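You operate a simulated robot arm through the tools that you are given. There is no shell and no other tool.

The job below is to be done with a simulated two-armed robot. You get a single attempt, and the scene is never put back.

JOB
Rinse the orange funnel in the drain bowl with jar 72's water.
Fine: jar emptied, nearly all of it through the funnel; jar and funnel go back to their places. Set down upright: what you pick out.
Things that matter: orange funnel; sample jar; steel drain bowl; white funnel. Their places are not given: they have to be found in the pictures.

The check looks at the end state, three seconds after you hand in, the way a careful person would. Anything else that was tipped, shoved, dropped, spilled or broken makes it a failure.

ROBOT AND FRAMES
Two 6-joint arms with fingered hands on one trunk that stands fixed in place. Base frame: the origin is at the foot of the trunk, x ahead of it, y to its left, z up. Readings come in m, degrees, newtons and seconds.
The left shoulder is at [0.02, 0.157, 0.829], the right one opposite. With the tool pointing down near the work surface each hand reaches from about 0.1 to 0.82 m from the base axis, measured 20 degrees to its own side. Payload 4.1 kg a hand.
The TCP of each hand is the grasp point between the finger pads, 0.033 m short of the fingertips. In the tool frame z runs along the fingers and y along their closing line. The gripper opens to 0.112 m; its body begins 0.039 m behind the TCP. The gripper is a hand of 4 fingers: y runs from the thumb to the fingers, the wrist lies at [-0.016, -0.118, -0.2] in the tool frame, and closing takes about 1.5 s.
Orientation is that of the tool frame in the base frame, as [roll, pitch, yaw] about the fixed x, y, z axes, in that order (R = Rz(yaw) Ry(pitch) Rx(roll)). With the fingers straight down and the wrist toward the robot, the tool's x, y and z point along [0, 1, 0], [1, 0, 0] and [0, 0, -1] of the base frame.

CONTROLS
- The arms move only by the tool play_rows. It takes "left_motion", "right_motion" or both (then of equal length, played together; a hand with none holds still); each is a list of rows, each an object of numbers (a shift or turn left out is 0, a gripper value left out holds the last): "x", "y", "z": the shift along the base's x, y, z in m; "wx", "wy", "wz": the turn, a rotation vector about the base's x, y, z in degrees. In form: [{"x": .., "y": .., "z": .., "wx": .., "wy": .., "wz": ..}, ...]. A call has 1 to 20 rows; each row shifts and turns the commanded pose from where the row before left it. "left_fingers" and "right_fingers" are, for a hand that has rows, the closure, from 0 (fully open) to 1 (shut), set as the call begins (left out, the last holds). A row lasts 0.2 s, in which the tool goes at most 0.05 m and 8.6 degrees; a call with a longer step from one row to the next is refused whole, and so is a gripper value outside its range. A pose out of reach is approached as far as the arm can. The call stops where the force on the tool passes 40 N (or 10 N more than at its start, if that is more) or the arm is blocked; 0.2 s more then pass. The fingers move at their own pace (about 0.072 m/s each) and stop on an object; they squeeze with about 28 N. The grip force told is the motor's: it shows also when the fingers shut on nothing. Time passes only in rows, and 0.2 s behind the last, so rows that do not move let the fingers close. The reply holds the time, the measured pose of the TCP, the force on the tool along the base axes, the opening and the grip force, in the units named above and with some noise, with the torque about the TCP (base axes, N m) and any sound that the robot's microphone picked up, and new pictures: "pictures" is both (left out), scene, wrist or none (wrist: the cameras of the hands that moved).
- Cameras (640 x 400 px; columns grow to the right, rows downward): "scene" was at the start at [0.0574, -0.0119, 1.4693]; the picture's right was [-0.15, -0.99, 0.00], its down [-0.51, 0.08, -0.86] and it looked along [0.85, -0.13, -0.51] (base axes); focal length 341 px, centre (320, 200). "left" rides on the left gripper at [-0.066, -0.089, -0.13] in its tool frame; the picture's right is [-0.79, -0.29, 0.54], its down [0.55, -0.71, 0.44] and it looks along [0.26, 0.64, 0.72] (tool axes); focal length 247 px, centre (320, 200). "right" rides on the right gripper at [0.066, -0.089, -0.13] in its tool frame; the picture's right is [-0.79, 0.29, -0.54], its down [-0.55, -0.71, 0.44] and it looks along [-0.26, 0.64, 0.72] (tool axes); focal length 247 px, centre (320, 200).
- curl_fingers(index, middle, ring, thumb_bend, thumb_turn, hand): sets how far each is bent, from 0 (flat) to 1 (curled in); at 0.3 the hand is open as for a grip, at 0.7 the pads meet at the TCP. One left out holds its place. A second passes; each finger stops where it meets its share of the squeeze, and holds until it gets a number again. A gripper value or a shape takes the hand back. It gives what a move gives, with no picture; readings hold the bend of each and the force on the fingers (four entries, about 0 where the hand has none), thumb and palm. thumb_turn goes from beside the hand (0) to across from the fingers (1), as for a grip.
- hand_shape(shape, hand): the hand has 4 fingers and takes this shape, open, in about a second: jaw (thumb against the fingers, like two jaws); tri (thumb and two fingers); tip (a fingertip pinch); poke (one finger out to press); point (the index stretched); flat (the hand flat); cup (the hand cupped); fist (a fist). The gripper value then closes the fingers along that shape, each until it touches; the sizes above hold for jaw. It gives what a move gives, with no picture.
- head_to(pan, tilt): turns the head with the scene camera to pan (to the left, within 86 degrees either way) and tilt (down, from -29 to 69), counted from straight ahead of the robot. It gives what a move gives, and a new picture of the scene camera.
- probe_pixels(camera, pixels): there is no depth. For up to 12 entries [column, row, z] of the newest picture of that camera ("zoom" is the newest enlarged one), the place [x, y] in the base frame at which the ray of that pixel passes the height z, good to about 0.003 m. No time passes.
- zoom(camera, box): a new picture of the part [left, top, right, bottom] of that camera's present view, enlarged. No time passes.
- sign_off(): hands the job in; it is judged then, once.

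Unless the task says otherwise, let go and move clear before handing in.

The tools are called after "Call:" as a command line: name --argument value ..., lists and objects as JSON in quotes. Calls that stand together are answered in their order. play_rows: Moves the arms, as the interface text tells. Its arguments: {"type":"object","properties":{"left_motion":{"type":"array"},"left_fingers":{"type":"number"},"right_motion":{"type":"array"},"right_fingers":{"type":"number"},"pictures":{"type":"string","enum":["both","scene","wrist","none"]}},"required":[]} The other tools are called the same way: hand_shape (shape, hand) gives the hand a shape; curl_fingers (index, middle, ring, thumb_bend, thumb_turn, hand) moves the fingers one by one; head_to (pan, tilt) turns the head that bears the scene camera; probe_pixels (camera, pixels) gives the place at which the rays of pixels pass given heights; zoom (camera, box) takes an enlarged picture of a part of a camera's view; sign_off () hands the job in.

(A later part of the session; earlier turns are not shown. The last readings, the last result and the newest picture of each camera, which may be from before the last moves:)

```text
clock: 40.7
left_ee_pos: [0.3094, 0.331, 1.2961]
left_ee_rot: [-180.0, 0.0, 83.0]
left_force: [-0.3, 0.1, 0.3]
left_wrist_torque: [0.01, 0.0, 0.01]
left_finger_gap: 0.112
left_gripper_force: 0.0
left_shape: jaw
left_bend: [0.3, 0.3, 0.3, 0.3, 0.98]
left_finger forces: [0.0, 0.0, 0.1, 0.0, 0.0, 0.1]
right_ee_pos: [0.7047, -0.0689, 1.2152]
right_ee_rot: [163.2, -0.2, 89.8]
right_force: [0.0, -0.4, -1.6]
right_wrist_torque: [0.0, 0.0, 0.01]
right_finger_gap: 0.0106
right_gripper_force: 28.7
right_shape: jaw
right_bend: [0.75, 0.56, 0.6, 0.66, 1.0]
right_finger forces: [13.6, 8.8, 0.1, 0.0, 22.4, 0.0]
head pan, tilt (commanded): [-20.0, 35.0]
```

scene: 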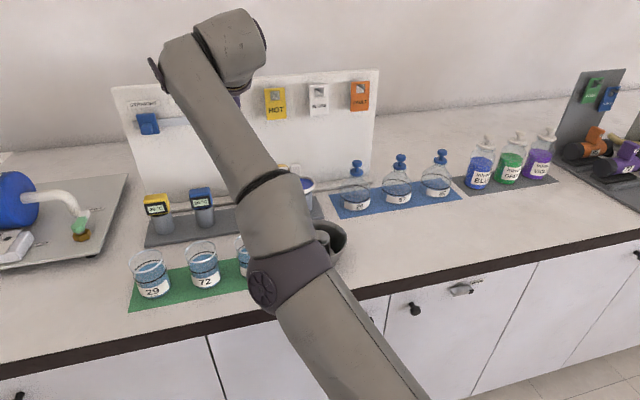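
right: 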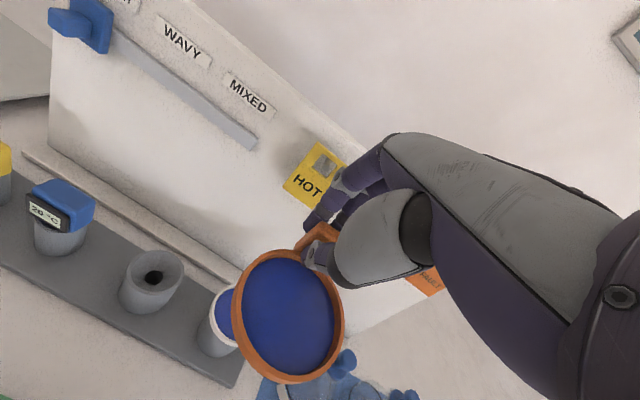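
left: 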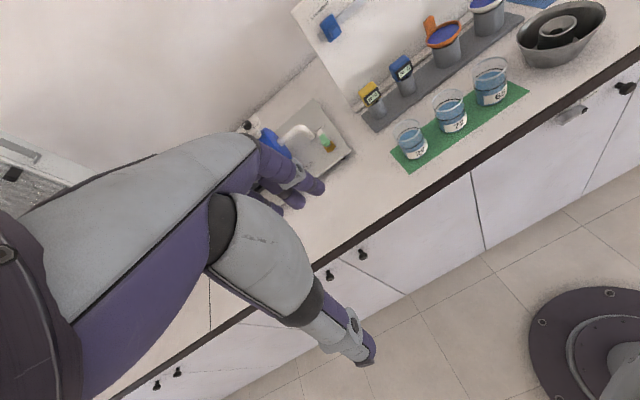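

The arm looks side-mounted, with its elbow flipped inward past straight. I'll push outward to straighten it and then pull in while moving right (-y), so the elbow folds to its natural outer side.

Call:
play_rows --right_motion '[{"x": 0.035, "z": 0.03}, {"x": 0.035, "z": 0.03}, {"x": -0.008, "y": -0.045, "z": -0.008}, {"x": -0.015, "y": -0.04, "z": -0.015}, {"x": -0.03, "z": -0.03}, {"x": -0.03, "z": -0.03}, {}]' --pictures "scene"

```text
clock: 42.3
left_ee_pos: [0.3106, 0.3292, 1.298]
left_ee_rot: [-180.0, 0.1, 82.9]
left_force: [-0.3, 0.5, 0.3]
left_wrist_torque: [0.03, 0.02, 0.02]
left_finger_gap: 0.1118
left_gripper_force: 0.0
left_shape: jaw
left_bend: [0.3, 0.3, 0.3, 0.3, 0.98]
left_finger forces: [0.0, 0.0, 0.0, 0.0, 0.1, 0.0]
right_ee_pos: [0.7183, -0.1487, 1.2155]
right_ee_rot: [163.2, -0.3, 89.8]
right_force: [0.2, -0.2, 0.1]
right_wrist_torque: [0.02, -0.01, 0.01]
right_finger_gap: 0.0107
right_gripper_force: 27.9
right_shape: jaw
right_bend: [0.75, 0.56, 0.6, 0.66, 1.0]
right_finger forces: [13.6, 8.8, 0.0, 0.0, 22.4, 0.0]
right hand out of reach, approached as far as the arm can: row 1, 2, 3, 4, 5, 6
head pan, tilt (commanded): [-20.0, 35.0]
```

scene: 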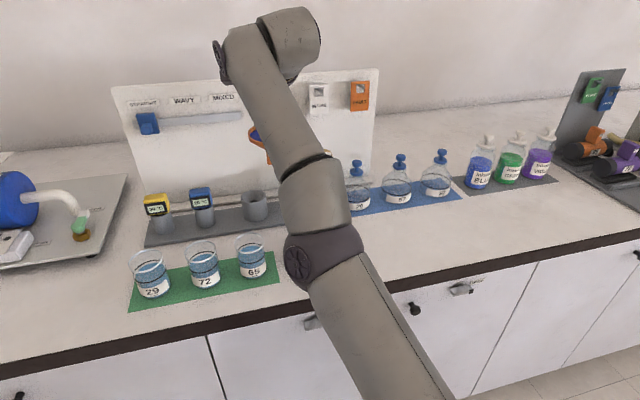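

Inward motion fails with this orientation, which is probably a wrist singularity. I'll yaw the hand by 24° to break the alignment and then pull in.

Call:
play_rows --right_motion '[{"wz": 8}, {"wz": 8}, {"wz": 8}, {"x": -0.02, "z": -0.015}, {"x": -0.03, "z": -0.02}, {"x": -0.03, "z": -0.02}, {}]' --pictures "scene"

```text
clock: 43.9
left_ee_pos: [0.3104, 0.3307, 1.2958]
left_ee_rot: [-179.9, 0.0, 82.9]
left_force: [1.0, 0.1, -0.3]
left_wrist_torque: [0.03, -0.01, -0.05]
left_finger_gap: 0.1118
left_gripper_force: 0.1
left_shape: jaw
left_bend: [0.3, 0.3, 0.3, 0.3, 0.98]
left_finger forces: [0.0, 0.1, 0.0, 0.0, 0.0, 0.1]
right_ee_pos: [0.6243, -0.1495, 1.1515]
right_ee_rot: [163.1, -0.3, 113.8]
right_force: [-0.4, -0.2, -1.1]
right_wrist_torque: [-0.02, 0.04, 0.05]
right_finger_gap: 0.0106
right_gripper_force: 28.0
right_shape: jaw
right_bend: [0.75, 0.56, 0.6, 0.67, 1.0]
right_finger forces: [13.5, 8.6, 0.0, 0.0, 22.2, 0.0]
right hand out of reach, approached as far as the arm can: row 2, 3, 4
head pan, tilt (commanded): [-20.0, 35.0]
```

scene: 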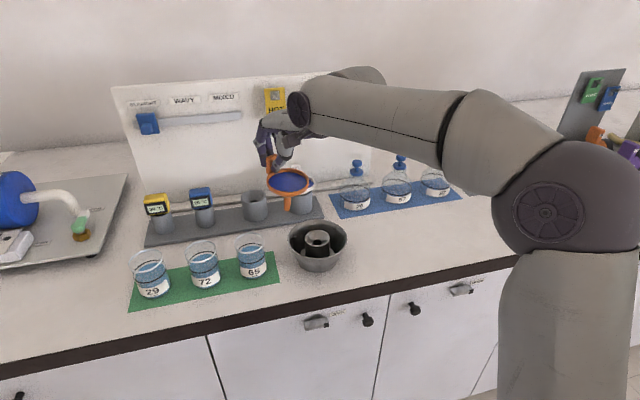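

That freed the arm: it is now at (0.624, -0.15, 1.15) with the elbow folded outward and the funnel still held. I'll look closely at the funnel.

Call:
zoom --camera "scene" --box '[230, 90, 370, 290]'

Call:
zoom --camera "left" --box '[440, 0, 640, 140]'

Call:
zoom --camera "right" --box '[140, 150, 440, 400]'

```text
2.00 times, centred on (300, 190) of scene
```

zoom: 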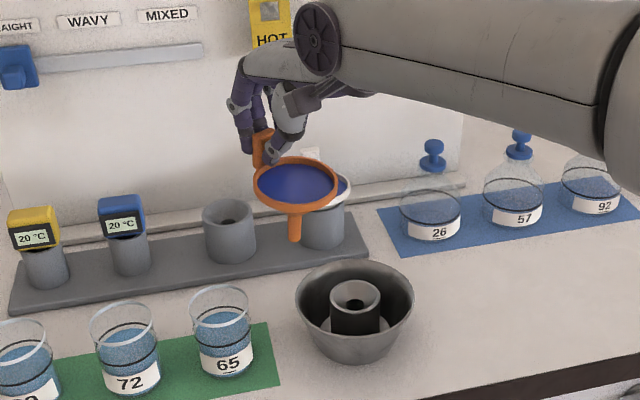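

```text
2.86 times, centred on (540, 70) of left
```

zoom: 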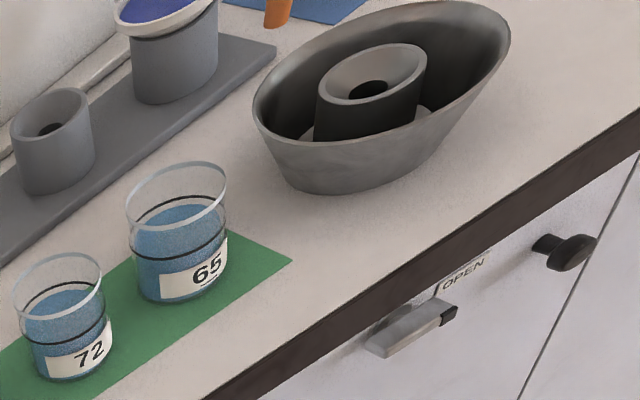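

```text
1.60 times, centred on (290, 275) of right
```

zoom: 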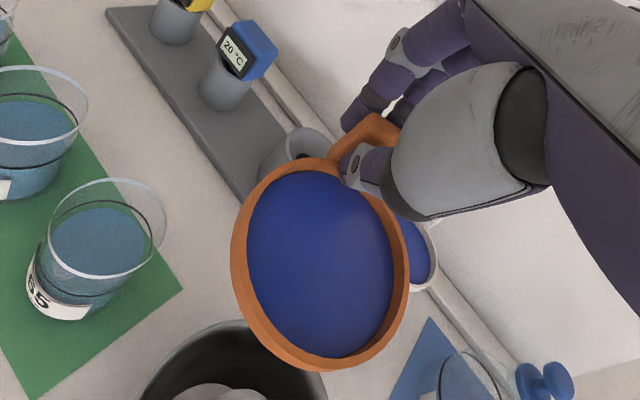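

The funnel hangs upright with its stem vertical. I'll measure the socket centre precisely from both cameras.

Call:
zoom --camera "scene" --box '[280, 210, 360, 270]'

Call:
zoom --camera "left" --box '[520, 0, 620, 80]'

```text
6.67 times, centred on (320, 240) of scene
```

zoom: 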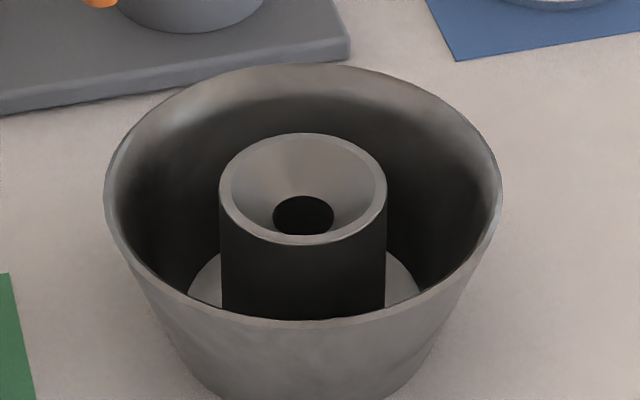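

```text
5.00 times, centred on (570, 40) of left
```

zoom: 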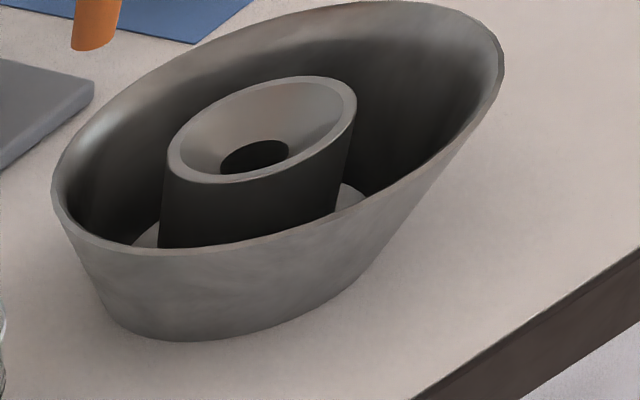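

Call:
probe_pixels --camera "scene" --pixels '[[317.4, 238.3, 0.95], [317.4, 238.3, 0.96], [317.4, 238.3, 0.97], [317.45, 239.1, 0.96], [317.45, 239.1, 0.97]]'

Call:
probe_pixels --camera "left" --pixels '[[558.4, 26, 0.95], [558.4, 26, 0.96], [558.4, 26, 0.97], [561.6, 25.4, 0.96], [561.6, 25.4, 0.97]]'

Call:
head_to --pan -18 --tilt 38

```text
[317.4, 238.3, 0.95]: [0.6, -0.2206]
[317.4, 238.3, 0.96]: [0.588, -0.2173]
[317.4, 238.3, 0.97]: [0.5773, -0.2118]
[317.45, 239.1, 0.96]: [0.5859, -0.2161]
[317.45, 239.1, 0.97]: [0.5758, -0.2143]
```

```text
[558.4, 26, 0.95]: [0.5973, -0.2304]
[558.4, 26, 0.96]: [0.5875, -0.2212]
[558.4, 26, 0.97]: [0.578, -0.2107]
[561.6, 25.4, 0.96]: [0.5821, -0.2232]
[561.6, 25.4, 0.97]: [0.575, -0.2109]
```

```text
clock: 44.6
left_ee_pos: [0.3109, 0.3303, 1.2973]
left_ee_rot: [180.0, 0.0, 82.9]
left_force: [0.5, 0.5, -0.6]
left_wrist_torque: [-0.01, 0.05, -0.01]
left_finger_gap: 0.1117
left_gripper_force: 0.0
left_shape: jaw
left_bend: [0.3, 0.3, 0.3, 0.3, 0.98]
left_finger forces: [0.0, 0.1, 0.1, 0.1, 0.0, 0.1]
right_ee_pos: [0.6251, -0.149, 1.1523]
right_ee_rot: [163.0, -0.3, 113.7]
right_force: [-0.9, -0.5, -0.2]
right_wrist_torque: [-0.02, -0.01, 0.0]
right_finger_gap: 0.0106
right_gripper_force: 27.8
right_shape: jaw
right_bend: [0.75, 0.56, 0.6, 0.67, 1.0]
right_finger forces: [13.5, 8.6, 0.0, 0.0, 22.2, 0.0]
head pan, tilt (commanded): [-18.0, 38.0]
```

scene: 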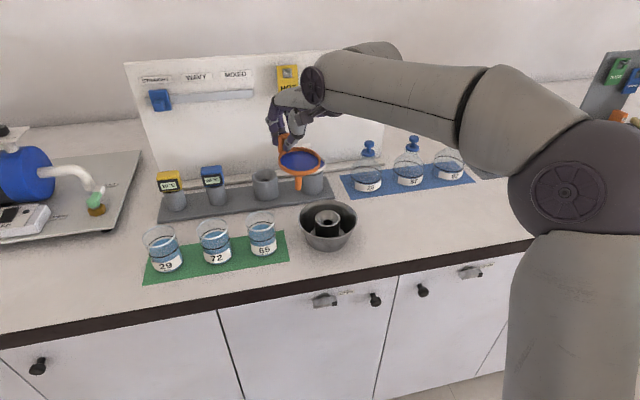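

Call:
zoom --camera "scene" --box '[260, 120, 340, 200]'

```text
5.00 times, centred on (300, 160) of scene
```

zoom: 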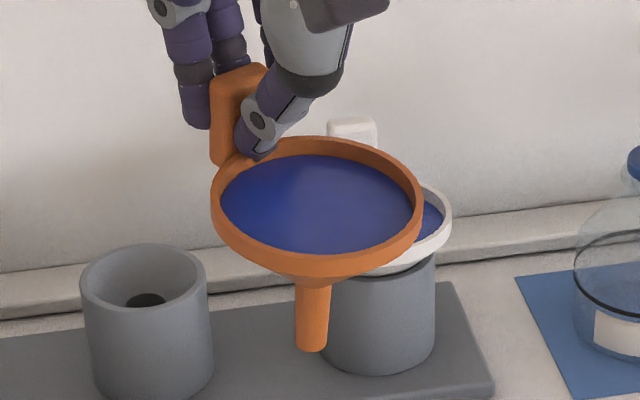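

Call:
probe_pixels --camera "scene" --pixels '[[299.4, 159.6, 1.114], [299.4, 159.6, 1.124], [299.4, 159.6, 1.134], [298.2, 190, 1.04], [298.2, 190, 1.05], [298.2, 190, 1.06], [278.2, 159, 1.124], [320.8, 160, 1.124]]'

```text
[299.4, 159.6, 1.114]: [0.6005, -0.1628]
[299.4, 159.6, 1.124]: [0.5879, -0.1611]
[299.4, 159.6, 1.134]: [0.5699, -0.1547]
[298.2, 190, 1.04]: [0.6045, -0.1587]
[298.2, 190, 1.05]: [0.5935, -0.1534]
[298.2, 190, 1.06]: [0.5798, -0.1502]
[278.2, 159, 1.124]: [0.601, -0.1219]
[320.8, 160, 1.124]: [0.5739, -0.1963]
```

The rim centre is about (0.587, -0.162) at z 1.124, with the stem tip near z 1.05. I'll move over the socket at (0.583, -0.216) and partly lower to recheck alignment.

Call:
play_rows --right_motion '[{"x": -0.002, "y": -0.027}, {"x": -0.002, "y": -0.027}, {"z": -0.02}, {"z": -0.02}, {}]'

Call:
zoom --camera "scene" --box '[280, 150, 380, 270]'

Call:
zoom --camera "left" --box '[500, 0, 640, 100]'

```text
clock: 45.8
left_ee_pos: [0.3103, 0.3315, 1.2963]
left_ee_rot: [180.0, 0.0, 82.9]
left_force: [-0.7, -0.5, -0.3]
left_wrist_torque: [-0.01, -0.01, 0.0]
left_finger_gap: 0.1119
left_gripper_force: 0.1
left_shape: jaw
left_bend: [0.3, 0.3, 0.3, 0.3, 0.98]
left_finger forces: [0.0, 0.0, 0.0, 0.0, 0.0, 0.0]
right_ee_pos: [0.6214, -0.2027, 1.1115]
right_ee_rot: [163.1, -0.2, 113.8]
right_force: [0.8, 0.5, -1.1]
right_wrist_torque: [-0.02, 0.01, 0.02]
right_finger_gap: 0.0106
right_gripper_force: 27.9
right_shape: jaw
right_bend: [0.75, 0.56, 0.6, 0.67, 1.0]
right_finger forces: [13.5, 8.5, 0.0, 0.0, 22.3, 0.1]
head pan, tilt (commanded): [-18.0, 38.0]
```

scene: 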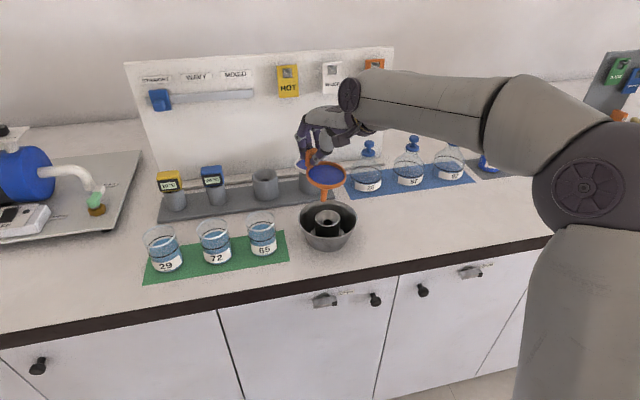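
right: 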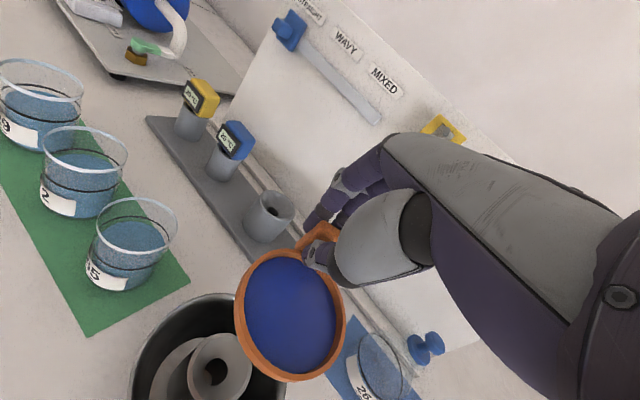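

```text
3.33 times, centred on (330, 210) of scene
```

zoom: 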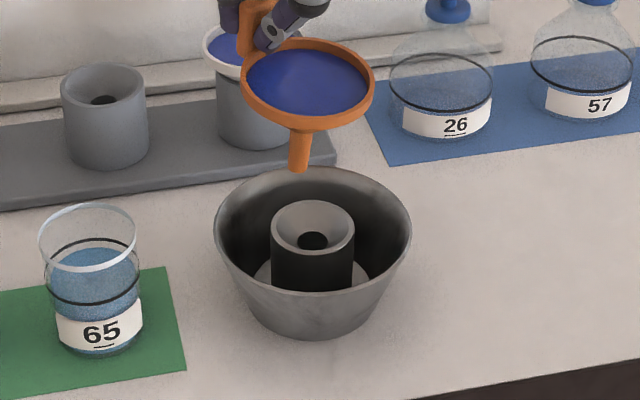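

```text
4.00 times, centred on (570, 50) of left
```

zoom: 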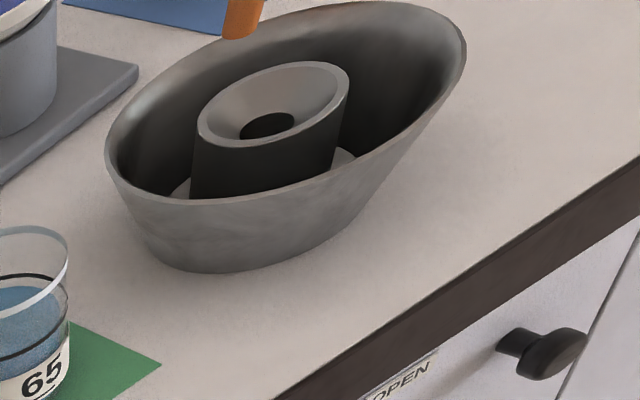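

Call:
probe_pixels --camera "scene" --pixels '[[323.4, 200.4, 1.0], [323.4, 200.4, 1.0085], [323.4, 200.4, 1.017], [326.1, 175.2, 1.0835], [326.1, 175.2, 1.0785]]'

Call:
probe_pixels --camera "left" --pixels '[[550, 9.5, 1.0], [550, 9.5, 1.0085], [550, 9.5, 1.017]]'

Call:
zoom --camera "right" --box '[120, 180, 360, 400]'

```text
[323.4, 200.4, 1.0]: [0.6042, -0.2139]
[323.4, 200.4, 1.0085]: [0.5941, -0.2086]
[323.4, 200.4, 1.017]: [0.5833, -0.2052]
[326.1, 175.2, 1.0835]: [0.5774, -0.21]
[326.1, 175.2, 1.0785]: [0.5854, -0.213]
```

```text
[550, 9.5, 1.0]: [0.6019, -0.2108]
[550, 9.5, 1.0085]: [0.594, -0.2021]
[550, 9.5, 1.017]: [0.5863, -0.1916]
```

```text
1.82 times, centred on (240, 290) of right
```

zoom: 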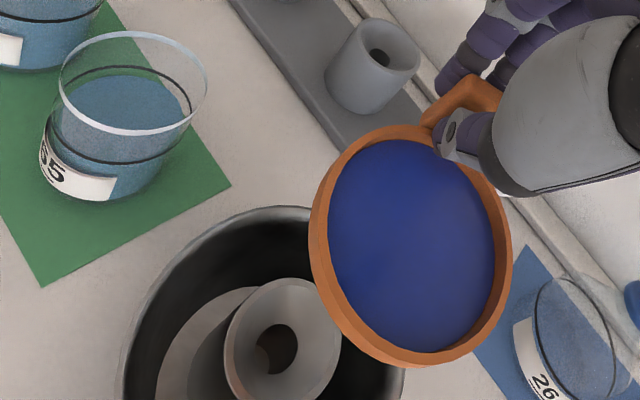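

The wrist-camera picture of the funnel is unchanged since it was seated, so it should still be level relative to the hand, but I want a better side view. I'll turn the left hand so its camera faces the bowl from the left.

Call:
play_rows --left_motion '[{"wz": -8, "z": -0.015}, {"wz": -8, "z": -0.015}, {"wz": -8, "z": -0.015}, {"wz": -8, "z": -0.015}, {"wz": -8, "z": -0.015}, {"wz": -8, "z": -0.015}, {}]' --pictures "wrist"

```text
clock: 47.4
left_ee_pos: [0.3105, 0.33, 1.2066]
left_ee_rot: [180.0, 0.0, 34.7]
left_force: [0.4, -0.3, 0.9]
left_wrist_torque: [0.01, -0.02, 0.03]
left_finger_gap: 0.1119
left_gripper_force: 0.0
left_shape: jaw
left_bend: [0.3, 0.3, 0.3, 0.3, 0.98]
left_finger forces: [0.1, 0.0, 0.1, 0.0, 0.0, 0.0]
right_ee_pos: [0.621, -0.2015, 1.1108]
right_ee_rot: [163.2, -0.3, 113.8]
right_force: [0.7, -0.2, -0.2]
right_wrist_torque: [-0.02, 0.01, 0.02]
right_finger_gap: 0.0107
right_gripper_force: 28.2
right_shape: jaw
right_bend: [0.75, 0.56, 0.6, 0.67, 1.0]
right_finger forces: [13.4, 8.6, 0.0, 0.1, 22.2, 0.0]
head pan, tilt (commanded): [-18.0, 38.0]
```

left: 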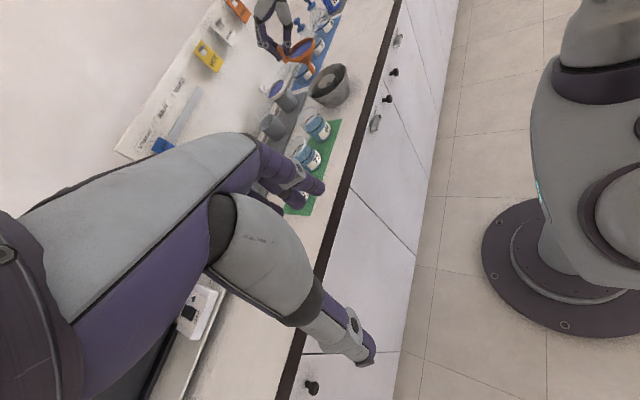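

Call:
zoom --camera "left" --box '[260, 10, 380, 120]'

```text
3.64 times, centred on (320, 65) of left
```

zoom: 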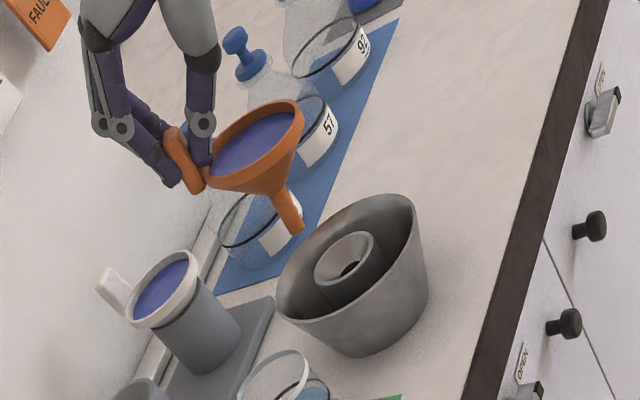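

Call:
probe_pixels --camera "left" --pixels '[[302.4, 50.4, 1.05], [302.4, 50.4, 1.06], [302.4, 50.4, 1.07], [302.4, 50.4, 1.08], [302.4, 50.4, 1.09], [313.7, 73.8, 0.99], [313.7, 73.8, 1.0], [313.7, 73.8, 1.01], [327.4, 80.7, 0.966]]'

Call:
probe_pixels --camera "scene" --pixels '[[326.1, 175.2, 1.05], [326.1, 175.2, 1.06], [326.1, 175.2, 1.07], [326.1, 175.2, 1.08], [323.4, 200.4, 0.99], [323.4, 200.4, 1.0], [323.4, 200.4, 1.01]]'

Call:
zoom --camera "left" --box '[285, 30, 325, 80]'

```text
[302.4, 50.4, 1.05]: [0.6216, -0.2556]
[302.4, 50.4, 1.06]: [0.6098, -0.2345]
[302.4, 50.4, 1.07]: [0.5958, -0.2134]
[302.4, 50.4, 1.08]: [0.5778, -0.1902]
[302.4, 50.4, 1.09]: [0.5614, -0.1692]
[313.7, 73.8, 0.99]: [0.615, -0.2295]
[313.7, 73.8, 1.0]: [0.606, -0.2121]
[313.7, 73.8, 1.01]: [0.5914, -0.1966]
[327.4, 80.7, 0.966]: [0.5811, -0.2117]
```

```text
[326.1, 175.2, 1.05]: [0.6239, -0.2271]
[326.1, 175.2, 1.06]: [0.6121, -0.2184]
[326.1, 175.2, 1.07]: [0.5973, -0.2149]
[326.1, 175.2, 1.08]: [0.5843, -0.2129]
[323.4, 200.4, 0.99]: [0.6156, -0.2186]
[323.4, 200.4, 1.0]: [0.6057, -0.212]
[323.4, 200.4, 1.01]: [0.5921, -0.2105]
```

```text
8.00 times, centred on (305, 55) of left
```

zoom: 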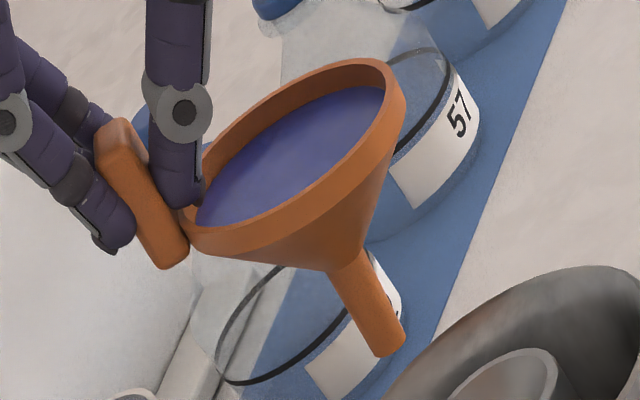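

Both cameras agree now: rim centre is at about (0.596, -0.214, 1.070) and stem tip at about (0.606, -0.212, 1.0). The funnel leans about 9° (near side low) and sits further forward than I assumed. I'll level it with a 9° counter-rotation and shift it over the socket.

Call:
play_rows --right_motion '[{"x": -0.003, "wx": -1.85, "wy": 4.1}, {"x": -0.003, "wx": -1.85, "wy": 4.1}, {"x": -0.002, "z": -0.01}, {"z": -0.01}, {}]'

Call:
zoom --camera "left" --box '[280, 30, 360, 110]'

Call:
zoom --camera "scene" --box '[280, 160, 380, 260]'

```text
clock: 48.6
left_ee_pos: [0.3103, 0.3294, 1.2077]
left_ee_rot: [180.0, -0.1, 34.8]
left_force: [-0.3, -0.3, 0.2]
left_wrist_torque: [0.02, -0.02, -0.01]
left_finger_gap: 0.1119
left_gripper_force: 0.1
left_shape: jaw
left_bend: [0.3, 0.3, 0.3, 0.3, 0.98]
left_finger forces: [0.0, 0.0, 0.0, 0.1, 0.1, 0.0]
right_ee_pos: [0.612, -0.201, 1.0921]
right_ee_rot: [172.0, -0.2, 113.8]
right_force: [0.6, 0.2, -0.6]
right_wrist_torque: [-0.03, -0.01, -0.03]
right_finger_gap: 0.0107
right_gripper_force: 27.9
right_shape: jaw
right_bend: [0.75, 0.56, 0.6, 0.67, 1.0]
right_finger forces: [13.4, 8.7, 0.0, 0.0, 22.2, 0.0]
head pan, tilt (commanded): [-18.0, 38.0]
```

scene: 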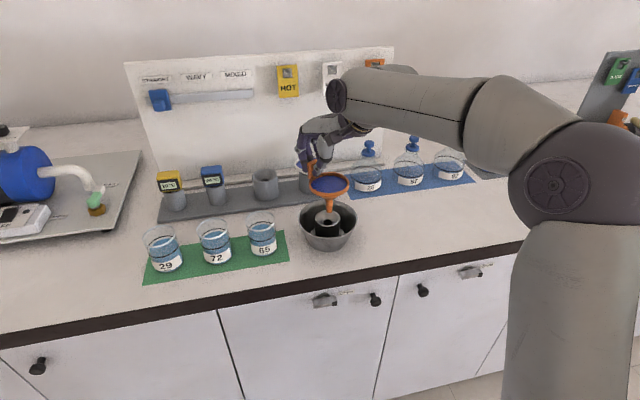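
right: 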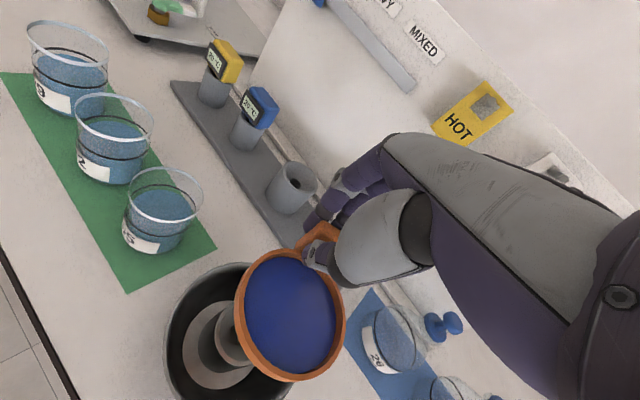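

```text
5.00 times, centred on (320, 70) of left
```

zoom: 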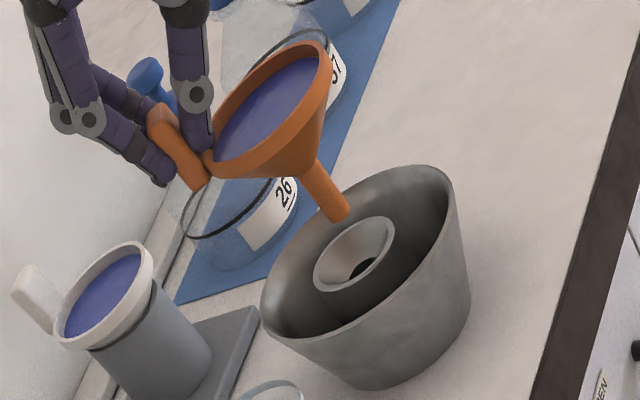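

```text
4.00 times, centred on (330, 210) of scene
```

zoom: 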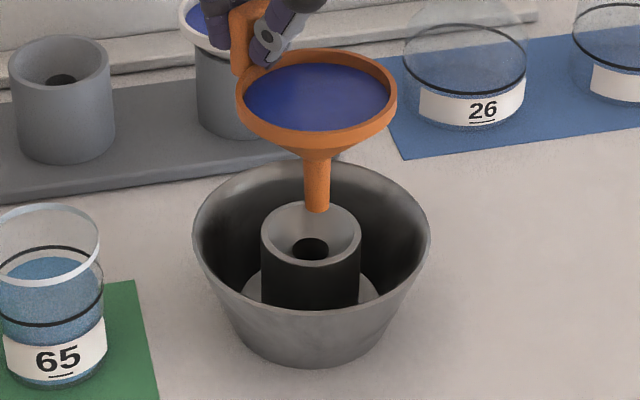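

The funnel now looks vertical in both views (scene stem (316,208) below rim centre (317,97)). I'll check the stem tip against the socket centre.

Call:
probe_pixels --camera "scene" --pixels '[[329, 212, 0.98], [329, 212, 0.985], [329, 212, 0.99], [327.6, 218.3, 0.96], [327.6, 218.3, 0.965]]'

Call:
probe_pixels --camera "left" --pixels '[[324, 73, 0.98], [324, 73, 0.985], [324, 73, 0.99], [327.2, 81.4, 0.96], [327.2, 81.4, 0.965]]'

```text
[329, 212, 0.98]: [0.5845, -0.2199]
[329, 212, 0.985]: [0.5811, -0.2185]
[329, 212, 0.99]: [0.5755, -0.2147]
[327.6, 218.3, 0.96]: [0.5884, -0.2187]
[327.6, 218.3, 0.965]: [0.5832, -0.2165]
```

```text
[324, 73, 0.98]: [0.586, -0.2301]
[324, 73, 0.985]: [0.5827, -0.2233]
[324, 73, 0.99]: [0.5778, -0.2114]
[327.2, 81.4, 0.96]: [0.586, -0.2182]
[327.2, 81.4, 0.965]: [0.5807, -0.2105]
```

The stem tip is at about (0.579, -0.216, 0.988) and the socket centre at about (0.584, -0.2165). I'll shift 4 mm forward and lower into the socket, watching the force.

Call:
play_rows --right_motion '[{"x": 0.004, "z": -0.01}, {"z": -0.012}, {"z": -0.01}, {"z": -0.008}, {}]' --pictures "none"

Call:
zoom --camera "left" --box '[280, 30, 360, 110]'

Call:
zoom --camera "scene" --box '[280, 160, 380, 260]'

```text
clock: 49.8
left_ee_pos: [0.3096, 0.331, 1.2073]
left_ee_rot: [180.0, -0.1, 34.9]
left_force: [-0.1, 0.2, 0.9]
left_wrist_torque: [-0.01, 0.0, -0.01]
left_finger_gap: 0.112
left_gripper_force: 0.1
left_shape: jaw
left_bend: [0.3, 0.3, 0.3, 0.3, 0.98]
left_finger forces: [0.0, 0.0, 0.0, 0.1, 0.0, 0.0]
right_ee_pos: [0.6173, -0.201, 1.0515]
right_ee_rot: [172.2, -0.1, 113.7]
right_force: [0.2, 0.5, 0.0]
right_wrist_torque: [-0.01, 0.01, -0.01]
right_finger_gap: 0.0106
right_gripper_force: 27.9
right_shape: jaw
right_bend: [0.75, 0.56, 0.6, 0.67, 1.0]
right_finger forces: [13.6, 9.1, 0.0, 0.0, 22.6, 0.0]
head pan, tilt (commanded): [-18.0, 38.0]
```

```text
5.00 times, centred on (320, 70) of left
```

zoom: 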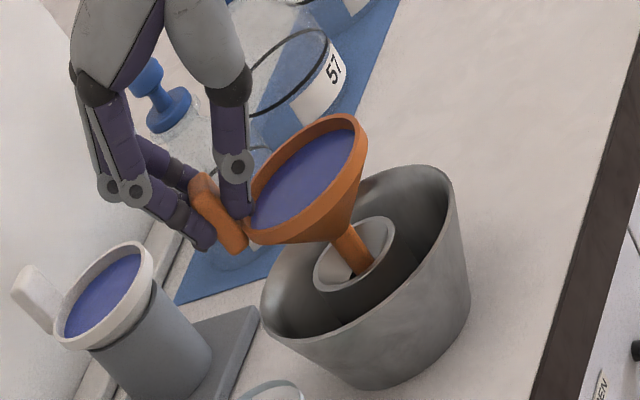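

```text
4.00 times, centred on (330, 210) of scene
```

zoom: 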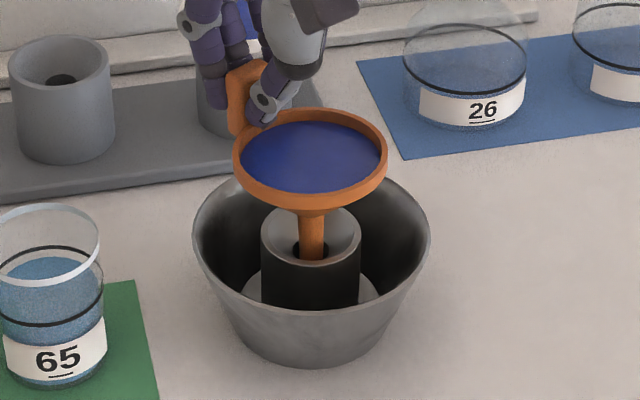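

The stem tip is entering the socket's hole in both views with no contact force. I'll continue lowering in small steps.

Call:
play_rows --right_motion '[{"z": -0.006}, {"z": -0.006}, {"z": -0.005}, {}]' --pictures "none"

Call:
zoom --camera "left" --box '[280, 30, 360, 110]'

Call:
zoom --camera "scene" --box '[280, 160, 380, 260]'

```text
clock: 50.8
left_ee_pos: [0.3109, 0.3316, 1.2068]
left_ee_rot: [-179.9, 0.0, 35.0]
left_force: [0.4, -0.9, -0.4]
left_wrist_torque: [-0.01, -0.04, -0.01]
left_finger_gap: 0.1119
left_gripper_force: 0.0
left_shape: jaw
left_bend: [0.3, 0.3, 0.3, 0.3, 0.98]
left_finger forces: [0.0, 0.0, 0.0, 0.0, 0.0, 0.0]
right_ee_pos: [0.6177, -0.2019, 1.0332]
right_ee_rot: [171.9, -0.2, 113.7]
right_force: [0.6, 1.0, -0.6]
right_wrist_torque: [0.01, -0.01, 0.01]
right_finger_gap: 0.0109
right_gripper_force: 28.0
right_shape: jaw
right_bend: [0.75, 0.56, 0.6, 0.67, 1.0]
right_finger forces: [13.7, 9.0, 0.0, 0.0, 22.8, 0.0]
head pan, tilt (commanded): [-18.0, 38.0]
```

```text
5.00 times, centred on (320, 70) of left
```

zoom: 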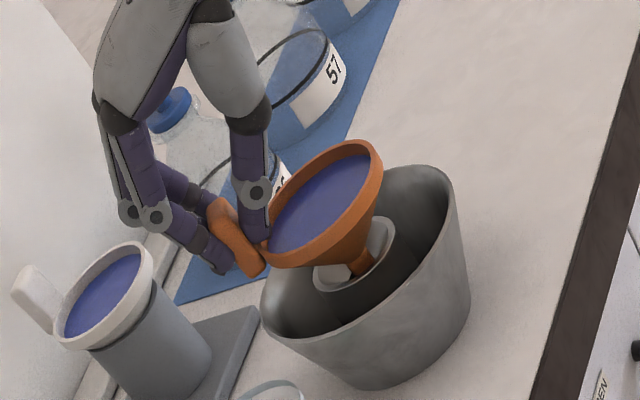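

```text
4.00 times, centred on (330, 210) of scene
```

zoom: 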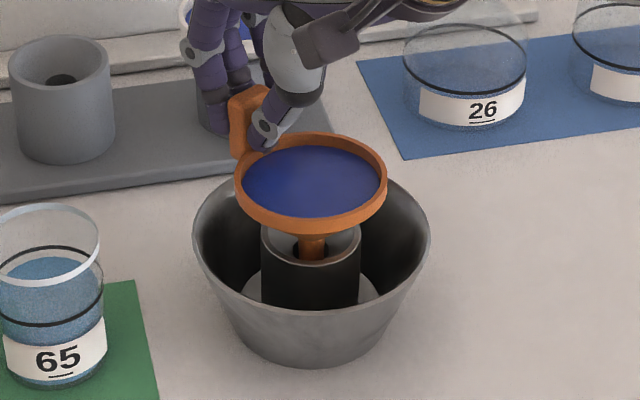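

Call:
play_rows --right_motion '[{"z": -0.004}, {"z": -0.004}, {"z": -0.003}, {}]' --pictures "none"

Call:
zoom --camera "left" --box '[280, 30, 360, 110]'

Call:
zoom --camera "scene" --box '[280, 160, 380, 260]'

```text
clock: 51.8
left_ee_pos: [0.3105, 0.3313, 1.2063]
left_ee_rot: [-180.0, 0.0, 34.9]
left_force: [-0.6, 0.5, 0.1]
left_wrist_torque: [-0.01, 0.04, -0.03]
left_finger_gap: 0.1117
left_gripper_force: 0.0
left_shape: jaw
left_bend: [0.3, 0.3, 0.3, 0.3, 0.98]
left_finger forces: [0.1, 0.0, 0.1, 0.0, 0.1, 0.0]
right_ee_pos: [0.6174, -0.2022, 1.0223]
right_ee_rot: [172.1, -0.2, 113.8]
right_force: [0.3, 0.1, -0.8]
right_wrist_torque: [0.05, -0.01, -0.01]
right_finger_gap: 0.0106
right_gripper_force: 27.7
right_shape: jaw
right_bend: [0.75, 0.56, 0.6, 0.67, 1.0]
right_finger forces: [13.8, 9.0, 0.0, 0.0, 22.6, 0.0]
head pan, tilt (commanded): [-18.0, 38.0]
```

```text
5.00 times, centred on (320, 70) of left
```

zoom: 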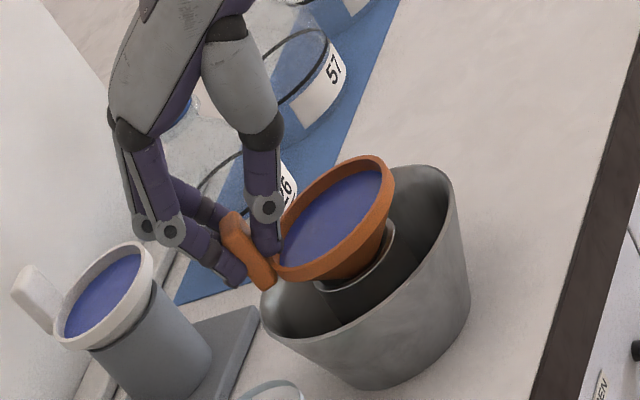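

```text
4.00 times, centred on (330, 210) of scene
```

zoom: 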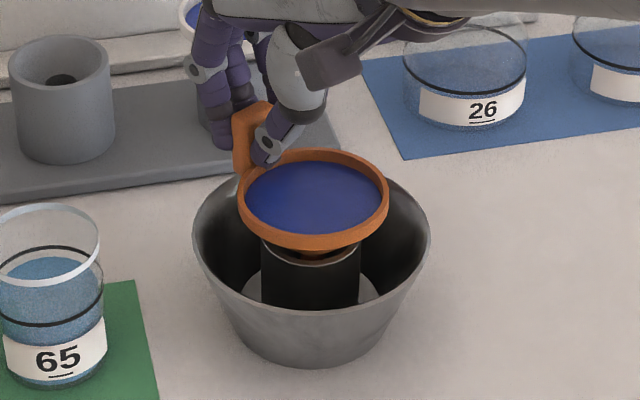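

Call:
play_rows --right_motion '[{"z": -0.003}, {"z": -0.003}, {}]' --pictures "none"

Call:
zoom --camera "left" --box '[290, 40, 350, 100]'

Call:
zoom --camera "scene" --box '[280, 170, 370, 250]'

```text
clock: 52.6
left_ee_pos: [0.31, 0.332, 1.2073]
left_ee_rot: [180.0, 0.0, 34.8]
left_force: [-0.4, 0.6, -0.8]
left_wrist_torque: [-0.01, 0.0, -0.01]
left_finger_gap: 0.1117
left_gripper_force: 0.1
left_shape: jaw
left_bend: [0.3, 0.3, 0.3, 0.3, 0.98]
left_finger forces: [0.0, 0.1, 0.1, 0.0, 0.1, 0.1]
right_ee_pos: [0.618, -0.2022, 1.018]
right_ee_rot: [171.9, -0.1, 113.7]
right_force: [-2.4, 1.3, 10.9]
right_wrist_torque: [0.01, -0.07, -0.02]
right_finger_gap: 0.011
right_gripper_force: 28.2
right_shape: jaw
right_bend: [0.75, 0.56, 0.6, 0.67, 1.0]
right_finger forces: [15.7, 8.5, 0.1, 0.1, 26.6, 0.1]
head pan, tilt (commanded): [-18.0, 38.0]
```

```text
6.67 times, centred on (320, 70) of left
```

zoom: 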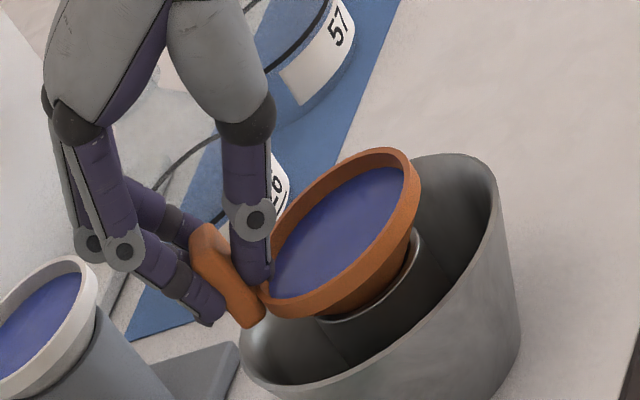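

```text
5.00 times, centred on (325, 210) of scene
```

zoom: 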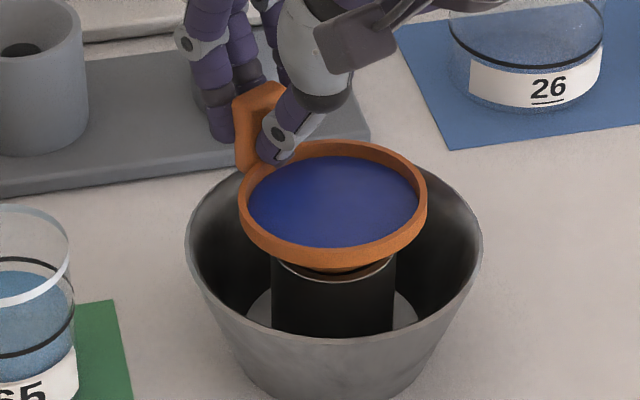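

Contact is felt at z 1.018 (11 N up) and the funnel sits on the socket in both views. I'll ease the grip open in steps.

Call:
play_rows --right_motion '[{"z": 0.001}, {}, {}]' --right_fingers 0.85 --pictures "none"

Call:
zoom --camera "left" --box '[290, 40, 350, 100]'

Call:
zoom --camera "scene" --box '[280, 170, 370, 250]'

```text
clock: 53.4
left_ee_pos: [0.31, 0.3318, 1.2069]
left_ee_rot: [179.9, 0.0, 34.9]
left_force: [-0.5, 0.0, 0.2]
left_wrist_torque: [0.0, -0.03, 0.01]
left_finger_gap: 0.112
left_gripper_force: 0.0
left_shape: jaw
left_bend: [0.3, 0.3, 0.3, 0.3, 0.98]
left_finger forces: [0.1, 0.1, 0.1, 0.1, 0.0, 0.0]
right_ee_pos: [0.6175, -0.2027, 1.0184]
right_ee_rot: [172.1, -0.2, 113.8]
right_force: [2.4, 1.7, 2.5]
right_wrist_torque: [0.02, -0.09, 0.03]
right_finger_gap: 0.0172
right_gripper_force: 0.0
right_shape: jaw
right_bend: [0.74, 0.6, 0.6, 0.74, 1.0]
right_finger forces: [1.6, 1.6, 0.0, 0.0, 0.3, 0.0]
head pan, tilt (commanded): [-18.0, 38.0]
```

```text
6.67 times, centred on (320, 70) of left
```

zoom: 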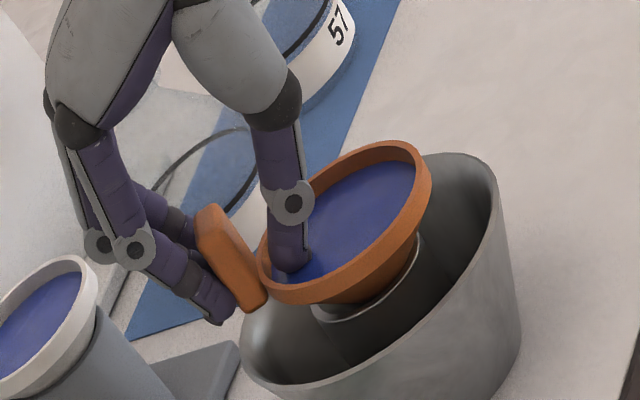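

```text
5.00 times, centred on (325, 210) of scene
```

zoom: 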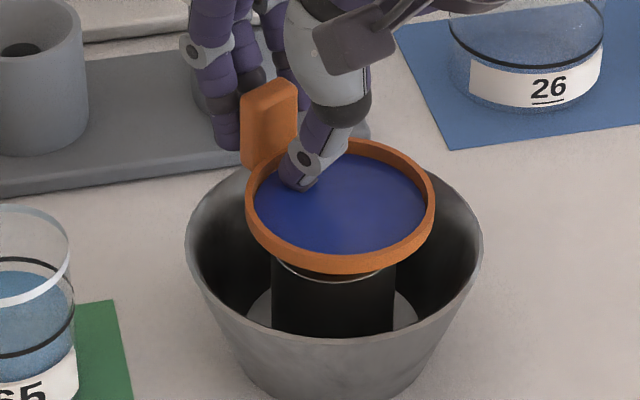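

The thumb is off the tab, but the fingers still press lightly (about 1.6 N). I'll open a bit more so the funnel can settle freely.

Call:
play_rows --right_motion '[{}, {}, {}]' --right_fingers 0.68 --pictures "none"

Call:
zoom --camera "left" --box '[290, 40, 350, 100]'

Call:
zoom --camera "scene" --box '[280, 170, 370, 250]'

```text
clock: 54.2
left_ee_pos: [0.3097, 0.3327, 1.2069]
left_ee_rot: [180.0, 0.0, 34.9]
left_force: [-1.2, 1.0, -0.4]
left_wrist_torque: [0.01, 0.04, 0.01]
left_finger_gap: 0.1119
left_gripper_force: 0.1
left_shape: jaw
left_bend: [0.3, 0.3, 0.3, 0.3, 0.98]
left_finger forces: [0.1, 0.0, 0.0, 0.1, 0.1, 0.0]
right_ee_pos: [0.617, -0.2019, 1.0174]
right_ee_rot: [172.1, -0.1, 113.7]
right_force: [-0.1, -0.2, 0.1]
right_wrist_torque: [-0.04, 0.04, 0.0]
right_finger_gap: 0.0353
right_gripper_force: 0.0
right_shape: jaw
right_bend: [0.76, 0.52, 0.5, 0.74, 1.0]
right_finger forces: [0.0, 0.0, 0.1, 0.1, 0.0, 0.1]
head pan, tilt (commanded): [-18.0, 38.0]
```

```text
6.67 times, centred on (320, 70) of left
```

zoom: 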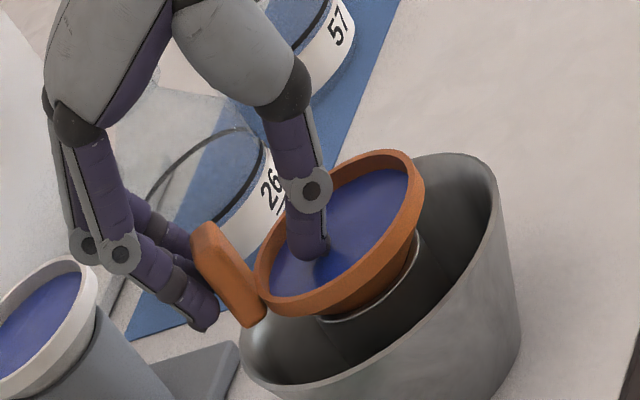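

```text
5.00 times, centred on (325, 210) of scene
```

zoom: 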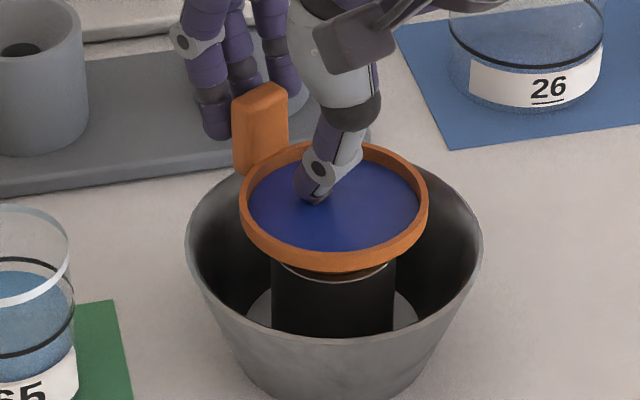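

The funnel has settled level in the socket and all finger forces are zero. I'll withdraw straight up.

Call:
play_rows --right_motion '[{"z": 0.006}, {"z": 0.01}, {"z": 0.015}, {"z": 0.02}, {"z": 0.03}, {"z": 0.03}, {}]'

Call:
zoom --camera "left" --box '[290, 40, 350, 100]'

Call:
zoom --camera "scene" --box '[280, 170, 370, 250]'

```text
clock: 55.8
left_ee_pos: [0.3104, 0.3317, 1.2066]
left_ee_rot: [-180.0, 0.0, 35.0]
left_force: [-0.1, 0.2, 0.3]
left_wrist_torque: [-0.01, 0.04, 0.0]
left_finger_gap: 0.1119
left_gripper_force: 0.2
left_shape: jaw
left_bend: [0.3, 0.3, 0.3, 0.3, 0.98]
left_finger forces: [0.1, 0.1, 0.1, 0.0, 0.1, 0.0]
right_ee_pos: [0.6186, -0.2022, 1.1261]
right_ee_rot: [172.2, -0.2, 113.8]
right_force: [0.3, 0.0, 0.1]
right_wrist_torque: [-0.01, 0.01, -0.02]
right_finger_gap: 0.0353
right_gripper_force: 0.1
right_shape: jaw
right_bend: [0.76, 0.52, 0.5, 0.74, 1.0]
right_finger forces: [0.0, 0.0, 0.0, 0.1, 0.1, 0.0]
head pan, tilt (commanded): [-18.0, 38.0]
```

scene: 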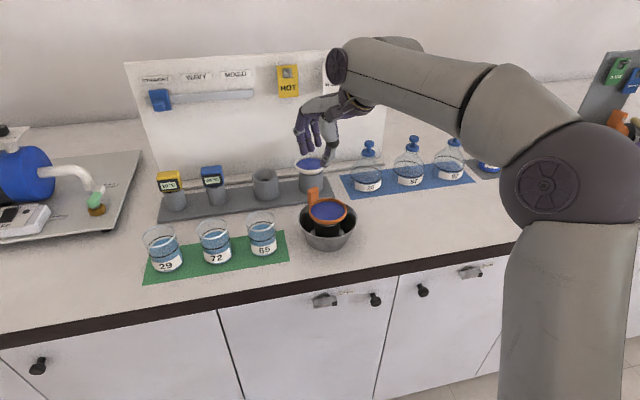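
right: 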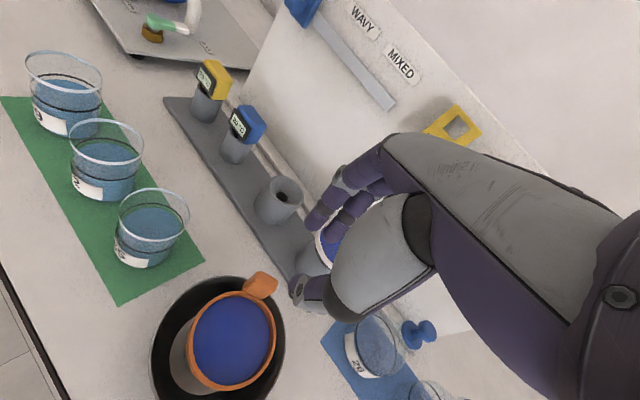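

```text
6.67 times, centred on (320, 70) of left
```

zoom: 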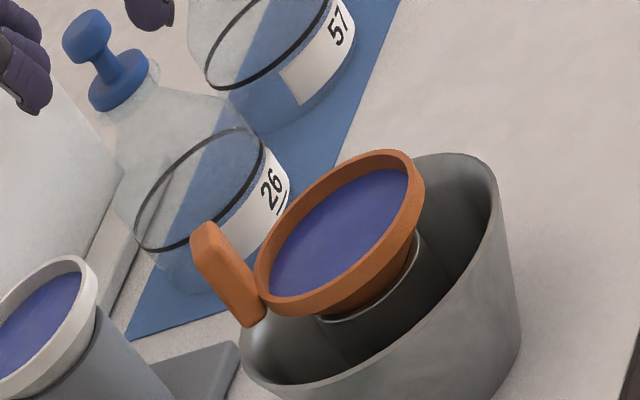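

```text
5.00 times, centred on (325, 210) of scene
```

zoom: 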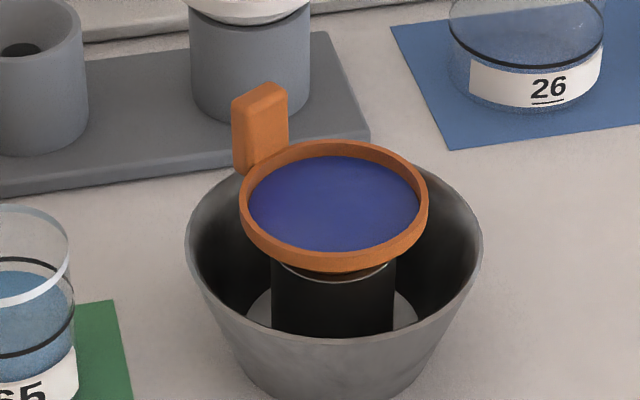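

The funnel is seated in the bowl. I'll triangulate its rim for aiming the pour.

Call:
probe_pixels --camera "scene" --pixels '[[327.8, 211, 0.97], [327.8, 211, 0.98], [327.8, 211, 0.99]]'

Call:
probe_pixels --camera "left" --pixels '[[323.3, 74.8, 0.97], [323.3, 74.8, 0.98], [323.3, 74.8, 0.99]]'

Call:
zoom --camera "scene" --box '[190, 200, 280, 280]'

Call:
zoom --camera "right" --box '[40, 90, 210, 260]'

```text
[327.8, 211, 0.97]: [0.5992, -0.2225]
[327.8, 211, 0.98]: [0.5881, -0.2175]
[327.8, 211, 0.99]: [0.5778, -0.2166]
```

```text
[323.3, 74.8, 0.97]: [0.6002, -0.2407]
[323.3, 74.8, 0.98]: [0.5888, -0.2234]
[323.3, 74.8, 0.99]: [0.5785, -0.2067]
```

```text
5.00 times, centred on (235, 240) of scene
```

zoom: 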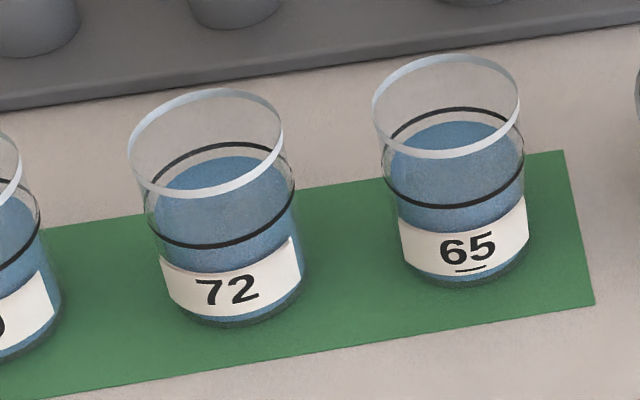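

```text
2.35 times, centred on (125, 175) of right
```

zoom: 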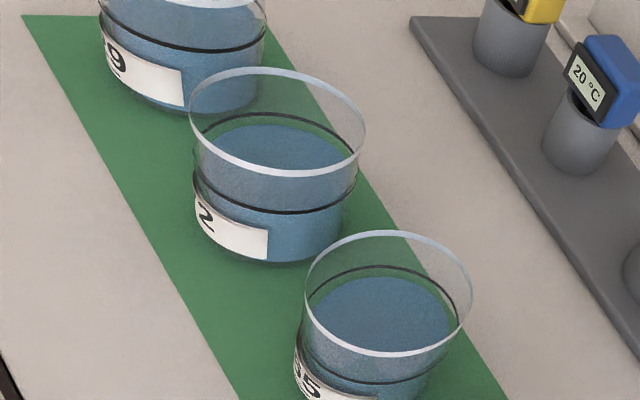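

The funnel rim centre is at about (0.584, -0.217, 0.984). Now I'll re-measure jar 72 and its neighbours.

Call:
probe_pixels --camera "scene" --pixels '[[212.2, 228.6, 0.965], [212.2, 228.6, 0.975], [212.2, 228.6, 0.985], [196.6, 229, 0.975], [227.6, 227, 0.975], [260.4, 221.2, 0.975], [219, 265, 0.9], [218, 264.8, 0.9]]'

Call:
probe_pixels --camera "right" --pixels '[[106.7, 141.4, 0.965], [106.7, 141.4, 0.975], [106.7, 141.4, 0.985], [153.9, 213.2, 0.975]]'

```text
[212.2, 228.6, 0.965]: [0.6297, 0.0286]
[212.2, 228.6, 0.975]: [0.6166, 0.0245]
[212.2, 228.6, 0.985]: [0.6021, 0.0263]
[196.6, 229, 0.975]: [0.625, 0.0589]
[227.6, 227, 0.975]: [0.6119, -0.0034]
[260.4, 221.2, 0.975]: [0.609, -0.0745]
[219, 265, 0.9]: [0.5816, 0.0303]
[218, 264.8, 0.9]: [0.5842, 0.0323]
```

```text
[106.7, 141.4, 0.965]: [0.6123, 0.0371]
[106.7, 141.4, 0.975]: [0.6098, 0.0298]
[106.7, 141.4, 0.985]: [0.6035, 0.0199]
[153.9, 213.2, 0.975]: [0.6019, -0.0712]
```

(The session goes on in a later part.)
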